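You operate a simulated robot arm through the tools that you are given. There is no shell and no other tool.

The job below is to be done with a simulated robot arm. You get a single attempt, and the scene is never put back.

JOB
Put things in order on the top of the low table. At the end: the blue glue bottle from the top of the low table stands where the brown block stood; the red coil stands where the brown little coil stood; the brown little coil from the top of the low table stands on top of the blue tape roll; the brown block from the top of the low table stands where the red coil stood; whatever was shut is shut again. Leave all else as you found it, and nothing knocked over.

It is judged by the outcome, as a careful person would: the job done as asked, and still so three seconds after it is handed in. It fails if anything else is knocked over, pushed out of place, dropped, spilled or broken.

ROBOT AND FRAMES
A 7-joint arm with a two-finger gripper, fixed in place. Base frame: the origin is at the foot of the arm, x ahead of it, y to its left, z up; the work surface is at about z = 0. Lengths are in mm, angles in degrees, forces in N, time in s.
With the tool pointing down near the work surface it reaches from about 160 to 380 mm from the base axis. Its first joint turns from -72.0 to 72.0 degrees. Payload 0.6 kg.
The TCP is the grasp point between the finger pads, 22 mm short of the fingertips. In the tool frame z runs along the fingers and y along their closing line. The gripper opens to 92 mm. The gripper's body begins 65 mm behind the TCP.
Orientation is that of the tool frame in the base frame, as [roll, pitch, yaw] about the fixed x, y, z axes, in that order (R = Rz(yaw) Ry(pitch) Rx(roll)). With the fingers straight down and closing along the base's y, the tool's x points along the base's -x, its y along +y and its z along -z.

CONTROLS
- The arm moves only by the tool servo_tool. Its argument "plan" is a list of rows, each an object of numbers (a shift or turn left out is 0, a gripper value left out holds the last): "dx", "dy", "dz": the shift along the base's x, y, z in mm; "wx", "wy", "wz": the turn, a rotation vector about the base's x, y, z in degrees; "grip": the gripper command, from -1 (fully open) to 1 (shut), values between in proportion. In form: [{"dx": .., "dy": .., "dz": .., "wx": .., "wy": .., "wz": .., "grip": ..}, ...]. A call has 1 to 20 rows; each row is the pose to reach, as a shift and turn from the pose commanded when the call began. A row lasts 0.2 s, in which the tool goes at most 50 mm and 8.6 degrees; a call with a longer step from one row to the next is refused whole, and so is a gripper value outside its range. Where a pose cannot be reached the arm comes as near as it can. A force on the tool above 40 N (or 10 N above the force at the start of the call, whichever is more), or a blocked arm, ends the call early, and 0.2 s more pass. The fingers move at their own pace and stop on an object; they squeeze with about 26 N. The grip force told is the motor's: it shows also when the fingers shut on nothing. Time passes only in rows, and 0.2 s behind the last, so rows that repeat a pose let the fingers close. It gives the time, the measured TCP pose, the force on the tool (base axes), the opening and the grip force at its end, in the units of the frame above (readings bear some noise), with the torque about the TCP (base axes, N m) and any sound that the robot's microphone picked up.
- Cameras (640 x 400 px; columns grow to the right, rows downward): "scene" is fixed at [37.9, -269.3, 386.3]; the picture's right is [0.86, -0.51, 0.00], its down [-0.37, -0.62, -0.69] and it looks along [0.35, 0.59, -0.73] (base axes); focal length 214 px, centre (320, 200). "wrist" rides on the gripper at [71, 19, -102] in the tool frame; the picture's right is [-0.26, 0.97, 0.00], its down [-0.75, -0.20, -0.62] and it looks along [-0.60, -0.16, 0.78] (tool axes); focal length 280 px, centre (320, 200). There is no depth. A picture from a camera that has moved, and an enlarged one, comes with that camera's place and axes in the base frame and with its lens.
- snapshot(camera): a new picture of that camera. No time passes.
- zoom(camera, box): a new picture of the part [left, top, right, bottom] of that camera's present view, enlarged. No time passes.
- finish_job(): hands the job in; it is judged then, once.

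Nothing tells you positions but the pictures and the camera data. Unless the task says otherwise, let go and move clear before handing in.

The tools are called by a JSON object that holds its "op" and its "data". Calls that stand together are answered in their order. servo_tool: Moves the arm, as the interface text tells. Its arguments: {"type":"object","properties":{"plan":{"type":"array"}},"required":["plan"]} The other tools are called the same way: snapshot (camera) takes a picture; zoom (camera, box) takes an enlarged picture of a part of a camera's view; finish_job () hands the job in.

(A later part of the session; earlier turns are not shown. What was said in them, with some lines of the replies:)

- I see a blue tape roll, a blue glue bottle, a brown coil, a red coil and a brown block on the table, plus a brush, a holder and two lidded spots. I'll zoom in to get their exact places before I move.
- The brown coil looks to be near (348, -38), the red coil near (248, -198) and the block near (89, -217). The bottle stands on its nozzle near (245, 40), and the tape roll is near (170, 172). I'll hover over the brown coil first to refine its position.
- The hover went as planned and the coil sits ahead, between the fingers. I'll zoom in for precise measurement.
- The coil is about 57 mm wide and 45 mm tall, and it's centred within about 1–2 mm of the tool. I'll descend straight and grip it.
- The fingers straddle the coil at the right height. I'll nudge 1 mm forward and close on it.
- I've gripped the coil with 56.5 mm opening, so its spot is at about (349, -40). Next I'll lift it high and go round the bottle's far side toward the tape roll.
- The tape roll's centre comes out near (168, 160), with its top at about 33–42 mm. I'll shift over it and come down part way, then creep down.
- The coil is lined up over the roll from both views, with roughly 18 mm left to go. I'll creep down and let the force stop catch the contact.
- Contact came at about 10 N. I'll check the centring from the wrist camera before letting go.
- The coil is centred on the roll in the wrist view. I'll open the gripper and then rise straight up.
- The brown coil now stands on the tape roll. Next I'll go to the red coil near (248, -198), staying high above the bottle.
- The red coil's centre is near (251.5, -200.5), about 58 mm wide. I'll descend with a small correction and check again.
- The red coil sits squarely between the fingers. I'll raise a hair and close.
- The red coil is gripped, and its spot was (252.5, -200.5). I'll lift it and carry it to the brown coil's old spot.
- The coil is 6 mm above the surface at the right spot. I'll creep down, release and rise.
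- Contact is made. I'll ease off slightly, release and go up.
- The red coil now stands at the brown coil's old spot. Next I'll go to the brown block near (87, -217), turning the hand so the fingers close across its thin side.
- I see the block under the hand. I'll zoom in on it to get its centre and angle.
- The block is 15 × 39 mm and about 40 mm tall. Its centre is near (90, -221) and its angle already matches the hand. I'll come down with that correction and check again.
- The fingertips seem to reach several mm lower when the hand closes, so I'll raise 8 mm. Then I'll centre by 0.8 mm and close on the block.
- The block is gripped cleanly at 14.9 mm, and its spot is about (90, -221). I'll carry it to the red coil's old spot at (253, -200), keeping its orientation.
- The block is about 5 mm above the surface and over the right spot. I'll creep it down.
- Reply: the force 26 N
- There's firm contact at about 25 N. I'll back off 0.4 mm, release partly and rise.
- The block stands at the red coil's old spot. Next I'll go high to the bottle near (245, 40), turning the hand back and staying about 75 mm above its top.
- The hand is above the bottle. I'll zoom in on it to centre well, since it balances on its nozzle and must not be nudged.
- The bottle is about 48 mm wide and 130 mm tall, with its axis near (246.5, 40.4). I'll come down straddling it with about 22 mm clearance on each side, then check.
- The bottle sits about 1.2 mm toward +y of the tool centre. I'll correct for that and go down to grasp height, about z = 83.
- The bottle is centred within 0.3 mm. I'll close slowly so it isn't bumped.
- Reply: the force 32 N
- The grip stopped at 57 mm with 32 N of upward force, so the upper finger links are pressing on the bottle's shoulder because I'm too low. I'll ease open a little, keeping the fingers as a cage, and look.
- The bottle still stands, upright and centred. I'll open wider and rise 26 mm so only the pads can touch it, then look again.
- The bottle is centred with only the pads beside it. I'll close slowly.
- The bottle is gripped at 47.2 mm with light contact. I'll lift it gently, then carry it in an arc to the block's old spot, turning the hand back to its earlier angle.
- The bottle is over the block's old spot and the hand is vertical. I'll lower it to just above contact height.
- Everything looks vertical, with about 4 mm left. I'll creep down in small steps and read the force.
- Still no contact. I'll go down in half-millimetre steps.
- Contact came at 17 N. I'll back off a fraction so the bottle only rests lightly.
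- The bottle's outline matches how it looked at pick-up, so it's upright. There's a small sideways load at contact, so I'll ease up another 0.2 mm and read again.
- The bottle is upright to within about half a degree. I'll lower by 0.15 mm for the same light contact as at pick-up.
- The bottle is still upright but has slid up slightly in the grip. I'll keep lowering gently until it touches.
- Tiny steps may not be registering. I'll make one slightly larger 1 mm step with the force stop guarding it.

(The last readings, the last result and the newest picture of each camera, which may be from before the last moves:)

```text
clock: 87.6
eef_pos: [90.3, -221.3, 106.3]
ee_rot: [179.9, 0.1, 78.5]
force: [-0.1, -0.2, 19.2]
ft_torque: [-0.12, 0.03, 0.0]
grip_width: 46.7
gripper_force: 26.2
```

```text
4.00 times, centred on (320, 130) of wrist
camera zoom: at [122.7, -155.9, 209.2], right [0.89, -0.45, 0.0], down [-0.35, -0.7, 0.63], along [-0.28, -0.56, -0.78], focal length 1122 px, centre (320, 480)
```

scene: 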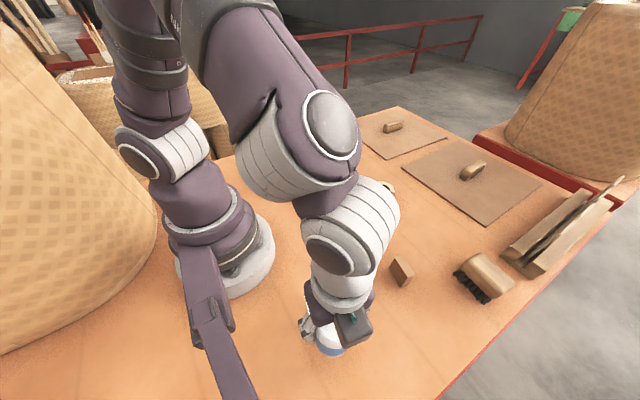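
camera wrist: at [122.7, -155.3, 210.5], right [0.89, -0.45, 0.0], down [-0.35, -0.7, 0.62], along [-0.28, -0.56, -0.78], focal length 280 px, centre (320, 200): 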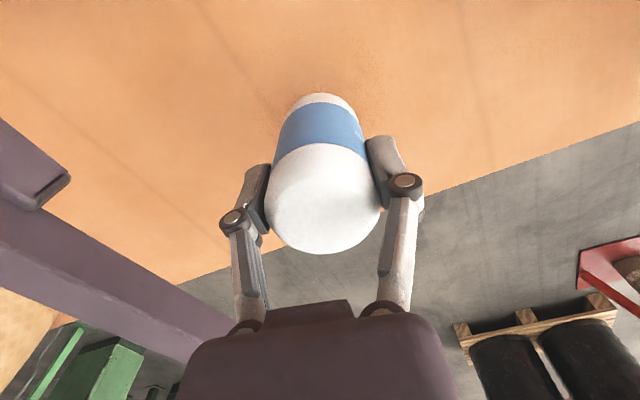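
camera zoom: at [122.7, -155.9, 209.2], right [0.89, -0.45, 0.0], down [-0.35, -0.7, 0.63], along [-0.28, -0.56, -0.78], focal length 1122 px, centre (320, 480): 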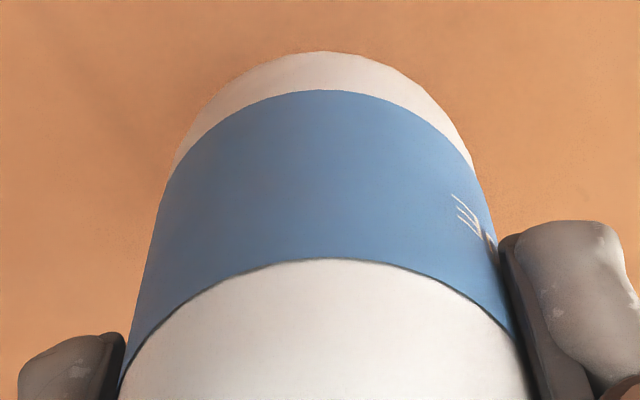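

Pressing seems to make the bottle slip or tilt a little about the finger axis, which matters on so small a tip. I'll lift it again and carry it to a spot where the scene camera sees it side-on, to measure its tilt.

{"op": "servo_tool", "data": {"plan": [{"dz": 2, "grip": 1}, {"dz": 10}, {"dz": 22}, {"dz": 37}, {"dz": 52}, {"dz": 66}, {"dz": 76}, {"dz": 80}, {"dz": 80}]}}

{"op": "servo_tool", "data": {"plan": [{"dx": 5, "dy": 3, "wz": 2, "grip": 1}, {"dx": 16, "dy": 10, "wz": 7}, {"dx": 31, "dy": 19, "wz": 13}, {"dx": 46, "dy": 28, "wz": 20}, {"dx": 61, "dy": 38, "wz": 27}, {"dx": 76, "dy": 48, "wz": 34}, {"dx": 90, "dy": 60, "wz": 41}, {"dx": 102, "dy": 73, "wz": 48}, {"dx": 111, "dy": 88, "wz": 55}, {"dx": 119, "dy": 104, "wz": 62}, {"dx": 126, "dy": 119, "wz": 69}, {"dx": 132, "dy": 133, "wz": 76}, {"dx": 136, "dy": 144, "wz": 83}, {"dx": 139, "dy": 153, "wz": 90}, {"dx": 140, "dy": 158, "wz": 97}, {"dx": 140, "dy": 160, "wz": 101.5}, {"dx": 140, "dy": 160, "wz": 101.5}, {"dx": 140, "dy": 160, "wz": 101.5}]}}

{"op": "snapshot", "data": {"camera": "scene"}}

{"op": "snapshot", "data": {"camera": "wrist"}}

```text
clock: 89.6
eef_pos: [88.8, -220.7, 187.8]
ee_rot: [-180.0, -0.1, 78.5]
force: [0.2, -0.5, -1.1]
ft_torque: [-0.03, 0.01, -0.03]
grip_width: 46.4
gripper_force: 26.0
```

```text
clock: 93.4
eef_pos: [229.2, -61.3, 187.1]
ee_rot: [179.9, 0.0, -179.9]
force: [0.2, -0.2, -2.3]
ft_torque: [-0.04, 0.01, 0.0]
grip_width: 46.3
gripper_force: 26.4
```

```text
taken
```

scene: 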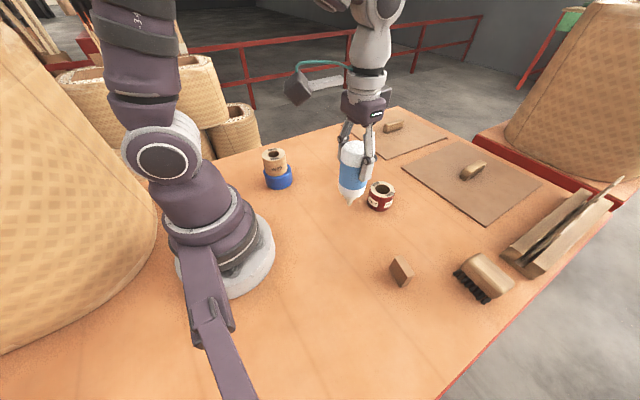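

```text
taken
camera wrist: at [158.2, -42.1, 289.1], right [0.26, 0.97, 0.0], down [0.75, -0.2, 0.62], along [0.6, -0.16, -0.78], focal length 280 px, centre (320, 200)
```

wrist: 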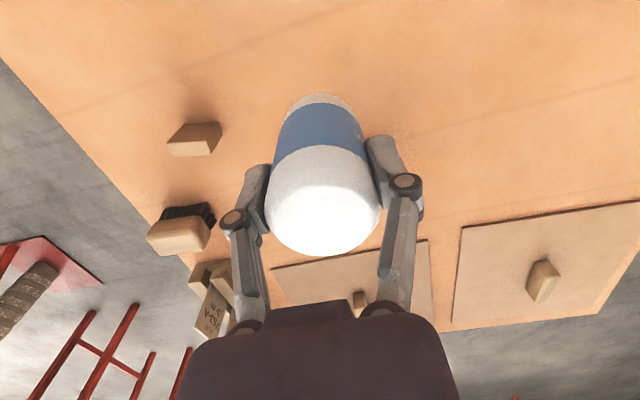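

{"op": "zoom", "data": {"camera": "scene", "box": [312, 130, 392, 210]}}

{"op": "zoom", "data": {"camera": "scene", "box": [332, 175, 372, 210]}}

```text
5.00 times, centred on (352, 170) of scene
camera zoom: at [37.9, -269.3, 386.3], right [0.86, -0.51, 0.0], down [-0.37, -0.62, -0.69], along [0.35, 0.59, -0.73], focal length 1072 px, centre (160, 350)
```

zoom: 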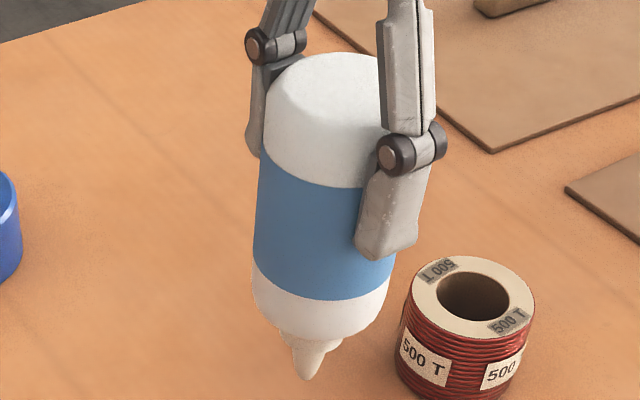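

```text
11.43 times, centred on (352, 192) of scene
camera zoom: at [37.9, -269.3, 386.3], right [0.86, -0.51, 0.0], down [-0.37, -0.62, -0.69], along [0.35, 0.59, -0.73], focal length 2451 px, centre (-46, 286)
```

zoom: 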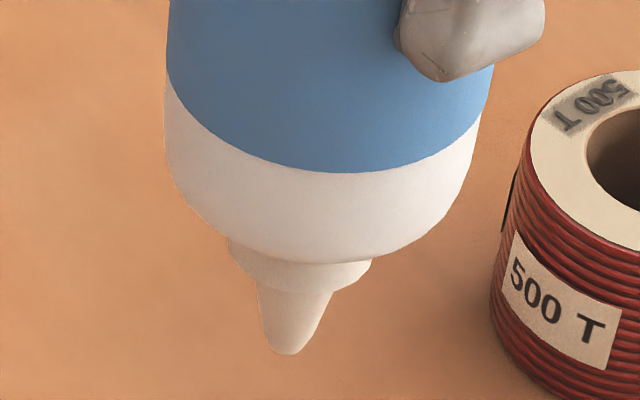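

The bottle's axis is vertical in the side view to within about 0.3°, so it only slid up a little in the pads. I'll carry it back to the block's old spot.

{"op": "servo_tool", "data": {"plan": [{"dx": 0, "dy": -2, "wz": -4.5, "grip": 1}, {"dx": -1, "dy": -8, "wz": -11.5}, {"dx": -4, "dy": -17, "wz": -18.5}, {"dx": -8, "dy": -28, "wz": -25.5}, {"dx": -14, "dy": -42, "wz": -32.5}, {"dx": -21, "dy": -57, "wz": -39.5}, {"dx": -29, "dy": -73, "wz": -46.5}, {"dx": -38, "dy": -88, "wz": -53.5}, {"dx": -50, "dy": -101, "wz": -60.5}, {"dx": -64, "dy": -112, "wz": -67.5}, {"dx": -79, "dy": -122, "wz": -74.5}, {"dx": -94, "dy": -132, "wz": -81.5}, {"dx": -109, "dy": -142, "wz": -88.5}, {"dx": -123, "dy": -151, "wz": -94.5}, {"dx": -134, "dy": -157, "wz": -99.5}, {"dx": -140, "dy": -160, "wz": -101.5}, {"dx": -140, "dy": -160, "wz": -101.5}]}}

{"op": "servo_tool", "data": {"plan": [{"dz": -5, "grip": 1}, {"dz": -15}, {"dz": -30}, {"dz": -45}, {"dz": -58}, {"dz": -67}, {"dz": -73}, {"dz": -77}, {"dz": -78}, {"dz": -78}, {"dz": -78}]}}

```text
clock: 97.0
eef_pos: [90.7, -220.4, 185.2]
ee_rot: [180.0, 0.1, 78.5]
force: [0.0, 0.5, -1.2]
ft_torque: [0.01, 0.03, -0.05]
grip_width: 46.6
gripper_force: 26.4
```

```text
clock: 99.4
eef_pos: [89.4, -219.7, 107.9]
ee_rot: [-180.0, 0.1, 78.5]
force: [-1.1, 0.0, -1.4]
ft_torque: [-0.04, 0.02, 0.02]
grip_width: 46.6
gripper_force: 25.9
```

I'm about 2 mm above contact. Down in small steps now.

{"op": "servo_tool", "data": {"plan": [{"dz": -0.5, "grip": 1}, {"dz": -1.0, "grip": 1}, {"dz": -1.3, "grip": 1}, {"dz": -1.3, "grip": 1}, {"dz": -1.3, "grip": 1}]}}

```text
clock: 100.6
eef_pos: [89.6, -219.8, 107.0]
ee_rot: [179.9, -0.1, 78.5]
force: [0.2, 0.1, -0.3]
ft_torque: [0.01, -0.04, 0.02]
grip_width: 46.4
gripper_force: 25.5
```

{"op": "servo_tool", "data": {"plan": [{"dz": -0.2, "grip": 1}, {"dz": -0.4, "grip": 1}, {"dz": -0.4, "grip": 1}, {"dz": -0.4, "grip": 1}]}}

```text
clock: 101.6
eef_pos: [89.0, -220.3, 107.0]
ee_rot: [-180.0, 0.0, 78.5]
force: [-0.2, 1.0, -1.3]
ft_torque: [-0.04, -0.01, -0.02]
grip_width: 46.5
gripper_force: 26.1
```

{"op": "servo_tool", "data": {"plan": [{"dz": -0.2, "grip": 1}, {"dz": -0.35, "grip": 1}, {"dz": -0.35, "grip": 1}, {"dz": -0.35, "grip": 1}]}}

```text
clock: 102.6
eef_pos: [88.9, -221.3, 107.9]
ee_rot: [-179.9, 0.0, 78.6]
force: [0.1, 0.6, -1.4]
ft_torque: [0.0, -0.02, 0.0]
grip_width: 46.6
gripper_force: 25.6
```

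{"op": "servo_tool", "data": {"plan": [{"dz": -0.2, "grip": 1}, {"dz": -0.4, "grip": 1}, {"dz": -0.4, "grip": 1}, {"dz": -0.4, "grip": 1}]}}

```text
clock: 103.6
eef_pos: [89.9, -221.0, 105.6]
ee_rot: [-179.9, 0.2, 78.5]
force: [-1.2, -1.6, 18.4]
ft_torque: [-0.17, 0.09, 0.0]
grip_width: 46.7
gripper_force: 26.6
```

Contact again at 18 N. I'll back off 0.35 mm and read.

{"op": "servo_tool", "data": {"plan": [{"dz": 0.2, "grip": 1}, {"dz": 0.35, "grip": 1}, {"dz": 0.35, "grip": 1}, {"dz": 0.35, "grip": 1}]}}

{"op": "zoom", "data": {"camera": "wrist", "box": [240, 80, 400, 180]}}

```text
clock: 104.6
eef_pos: [89.9, -220.2, 106.3]
ee_rot: [-180.0, 0.0, 78.6]
force: [0.5, -0.4, -1.5]
ft_torque: [-0.01, -0.03, -0.02]
grip_width: 46.5
gripper_force: 26.2
```

```text
4.00 times, centred on (320, 130) of wrist
camera zoom: at [122.9, -155.5, 209.3], right [0.89, -0.45, 0.0], down [-0.35, -0.7, 0.62], along [-0.28, -0.56, -0.78], focal length 1122 px, centre (320, 480)
```

zoom: 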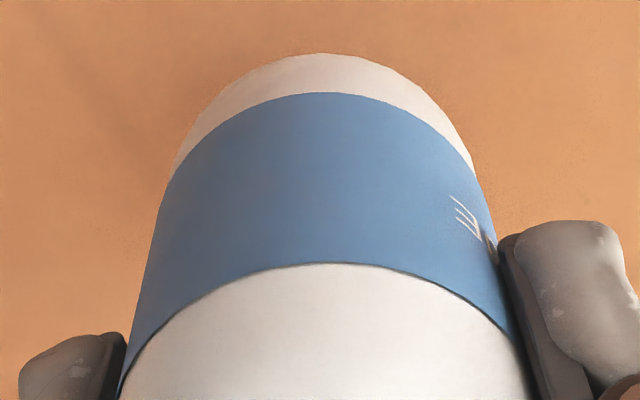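

Load is off and the tip is just resting. I'll open the fingers very slowly.

{"op": "servo_tool", "data": {"plan": [{"grip": 0.3}, {"grip": 0.1}, {"grip": 0.03}, {"grip": 0.0}, {"grip": -0.02}, {"grip": -0.035}, {"grip": -0.05}, {"grip": -0.065}, {"grip": -0.08}, {"grip": -0.1}, {"grip": -0.12}, {"grip": -0.15}, {"grip": -0.2}, {"grip": -0.2}]}}

{"op": "snapshot", "data": {"camera": "wrist"}}

{"op": "zoom", "data": {"camera": "wrist", "box": [240, 80, 400, 180]}}

```text
clock: 107.6
eef_pos: [89.5, -221.2, 107.6]
ee_rot: [180.0, 0.0, 78.5]
force: [-0.5, 0.1, -0.9]
ft_torque: [-0.04, 0.0, 0.0]
grip_width: 55.1
gripper_force: 0.0
```

```text
taken
camera wrist: at [122.9, -155.5, 209.3], right [0.89, -0.45, 0.0], down [-0.35, -0.7, 0.62], along [-0.28, -0.56, -0.78], focal length 280 px, centre (320, 200)
```

wrist: 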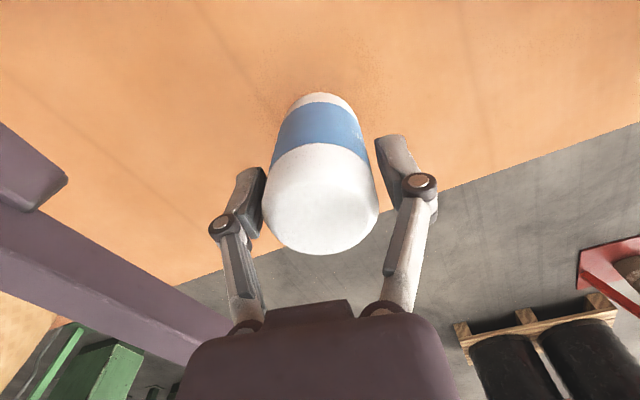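

```text
4.00 times, centred on (320, 130) of wrist
camera zoom: at [122.9, -155.5, 209.3], right [0.89, -0.45, 0.0], down [-0.35, -0.7, 0.62], along [-0.28, -0.56, -0.78], focal length 1122 px, centre (320, 480)
```

zoom: 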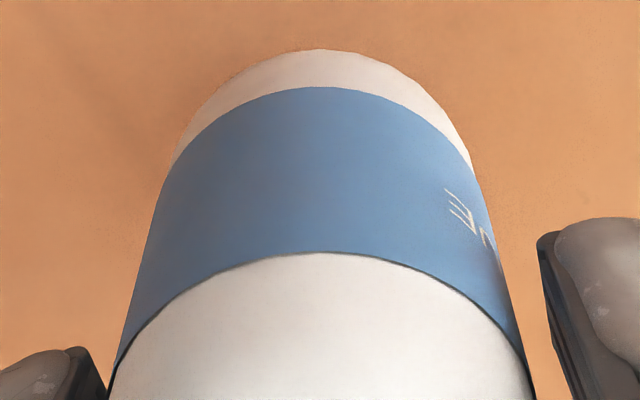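

The bottle is free and standing. I'll wait a second inside the open fingers to be sure it's steady, then open wider.

{"op": "servo_tool", "data": {"plan": [{"grip": -0.25}, {"grip": -0.3}, {"grip": -0.4}, {"grip": -0.5}, {"grip": -0.6}, {"grip": -0.7}, {"grip": -0.8}, {"grip": -0.9}]}}

{"op": "zoom", "data": {"camera": "wrist", "box": [240, 80, 400, 180]}}

{"op": "snapshot", "data": {"camera": "wrist"}}

```text
clock: 109.4
eef_pos: [89.7, -220.4, 107.0]
ee_rot: [-180.0, 0.0, 78.5]
force: [-0.2, 0.8, -1.1]
ft_torque: [-0.02, 0.0, -0.01]
grip_width: 87.5
gripper_force: 0.1
```

```text
4.00 times, centred on (320, 130) of wrist
camera zoom: at [122.9, -155.5, 209.3], right [0.89, -0.45, 0.0], down [-0.35, -0.7, 0.62], along [-0.28, -0.56, -0.78], focal length 1122 px, centre (320, 480)
```

zoom: 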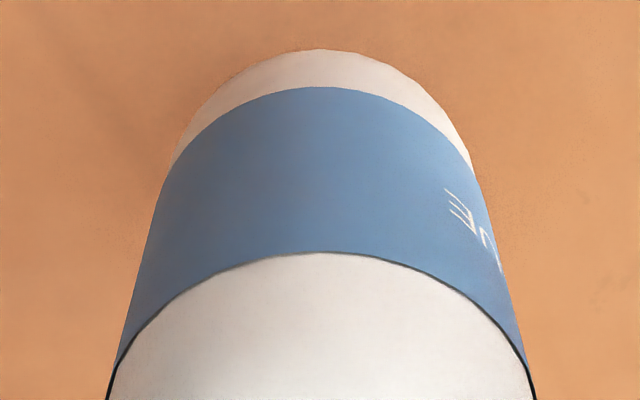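

```text
taken
camera wrist: at [122.9, -155.5, 209.3], right [0.89, -0.45, 0.0], down [-0.35, -0.7, 0.62], along [-0.28, -0.56, -0.78], focal length 280 px, centre (320, 200)
```

wrist: 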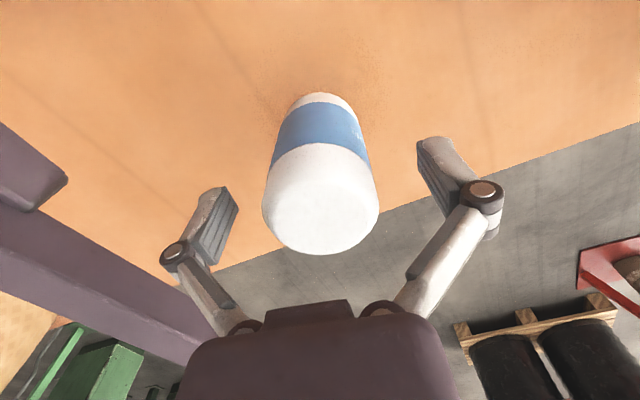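

The bottle hasn't moved at all between the views. I'll rise straight up with the fingers open, then swing away to see the whole table.

{"op": "servo_tool", "data": {"plan": [{"dz": 3, "grip": -1}, {"dz": 10}, {"dz": 20}, {"dz": 35}, {"dz": 50}, {"dz": 65}, {"dz": 80}, {"dz": 92}, {"dz": 100}, {"dz": 100}]}}

{"op": "servo_tool", "data": {"plan": [{"dx": 5, "dy": 3, "wz": 2, "grip": -1}, {"dx": 16, "dy": 10, "wz": 7}, {"dx": 31, "dy": 19, "wz": 13}, {"dx": 46, "dy": 28, "wz": 20}, {"dx": 61, "dy": 38, "wz": 27}, {"dx": 76, "dy": 48, "wz": 34}, {"dx": 90, "dy": 60, "wz": 41}, {"dx": 102, "dy": 73, "wz": 48}, {"dx": 111, "dy": 88, "wz": 55}, {"dx": 119, "dy": 104, "wz": 62}, {"dx": 126, "dy": 119, "wz": 69}, {"dx": 136, "dy": 130, "wz": 76}, {"dx": 150, "dy": 138, "wz": 83}, {"dx": 165, "dy": 144, "wz": 90}, {"dx": 178, "dy": 146, "wz": 97}, {"dx": 187, "dy": 147, "wz": 101.5}, {"dx": 187, "dy": 147, "wz": 101.5}]}}

{"op": "snapshot", "data": {"camera": "scene"}}

{"op": "zoom", "data": {"camera": "scene", "box": [290, 280, 386, 370]}}

{"op": "zoom", "data": {"camera": "scene", "box": [240, 130, 440, 290]}}

```text
clock: 111.6
eef_pos: [89.2, -221.9, 206.3]
ee_rot: [-180.0, 0.0, 78.5]
force: [1.0, -0.2, 0.3]
ft_torque: [0.0, -0.04, 0.03]
grip_width: 92.0
gripper_force: 0.1
```

```text
clock: 115.2
eef_pos: [277.0, -72.6, 206.3]
ee_rot: [-180.0, 0.0, -179.9]
force: [0.4, 0.3, -0.9]
ft_torque: [-0.02, -0.01, 0.04]
grip_width: 92.0
gripper_force: 0.1
```

```text
taken
```

scene: 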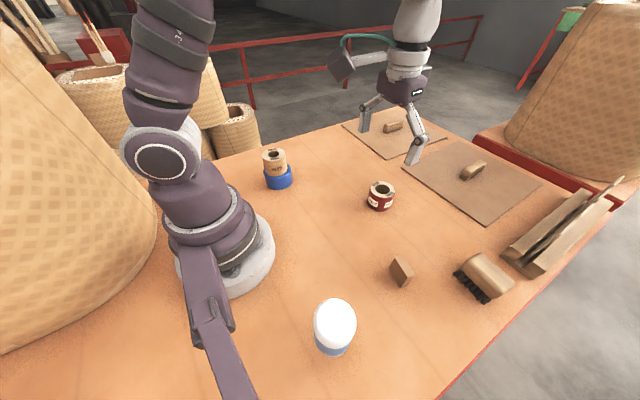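

```text
4.44 times, centred on (338, 325) of scene
camera zoom: at [37.9, -269.3, 386.3], right [0.86, -0.51, 0.0], down [-0.37, -0.62, -0.69], along [0.35, 0.59, -0.73], focal length 953 px, centre (240, -356)
```

zoom: 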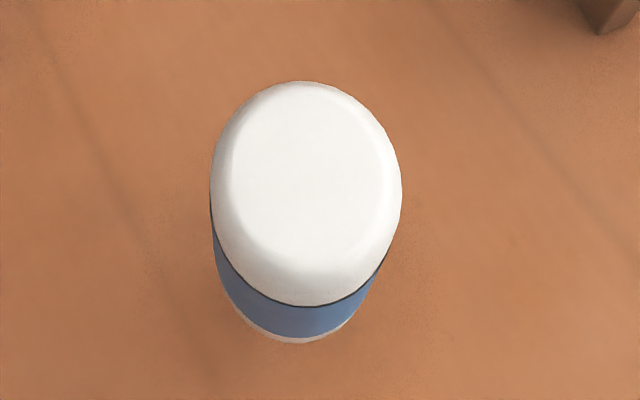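

```text
2.50 times, centred on (340, 210) of scene
camera zoom: at [37.9, -269.3, 386.3], right [0.86, -0.51, 0.0], down [-0.37, -0.62, -0.69], along [0.35, 0.59, -0.73], focal length 536 px, centre (270, 175)
```

zoom: 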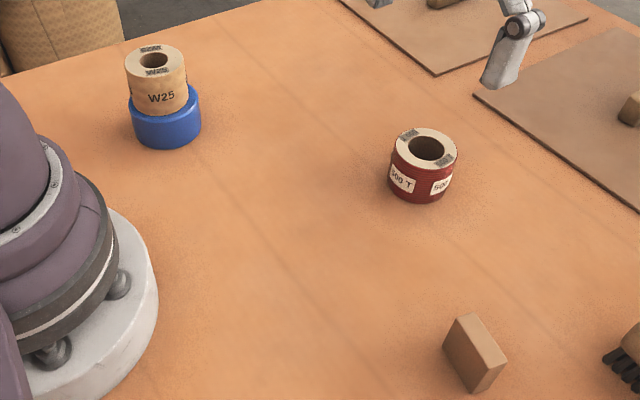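

Everything looks right in the pictures:
- **Brown coil:** it stands on the blue tape roll.
- **Red coil:** it stands at the brown coil's old spot.
- **Block:** it stands at the red coil's old spot.
- **Bottle:** it has stood steady at the block's old spot for several seconds.

Nothing else has moved, nothing was opened, and the arm is clear, so I'm handing in.

{"op": "finish_job", "data": {}}

```text
The job is handed in.
```

I've handed the job in, and in the last pictures everything on the table was where you asked. I don't have the verdict.

- **Brown little coil:** it stands centred on top of the blue tape roll.
- **Red coil:** it stands where the brown little coil stood.
- **Brown block:** it stands where the red coil stood, turned the same way as before.
- **Blue glue bottle:** it stands nozzle down, as I found it, within about 5 mm of where the block stood. It had been standing free for about 8 seconds when I handed in.

My first grip on the bottle was too low, and the finger links pressed down on its shoulder with about 32 N. It stayed upright, so I let go and gripped it higher. It also slid up a little in the fingers while I was setting it down. I lifted it to check that it was still vertical, then set it down again.

I opened nothing, so there was nothing to shut. I saw nothing else knocked over or moved, and the arm was clear of everything at the end.
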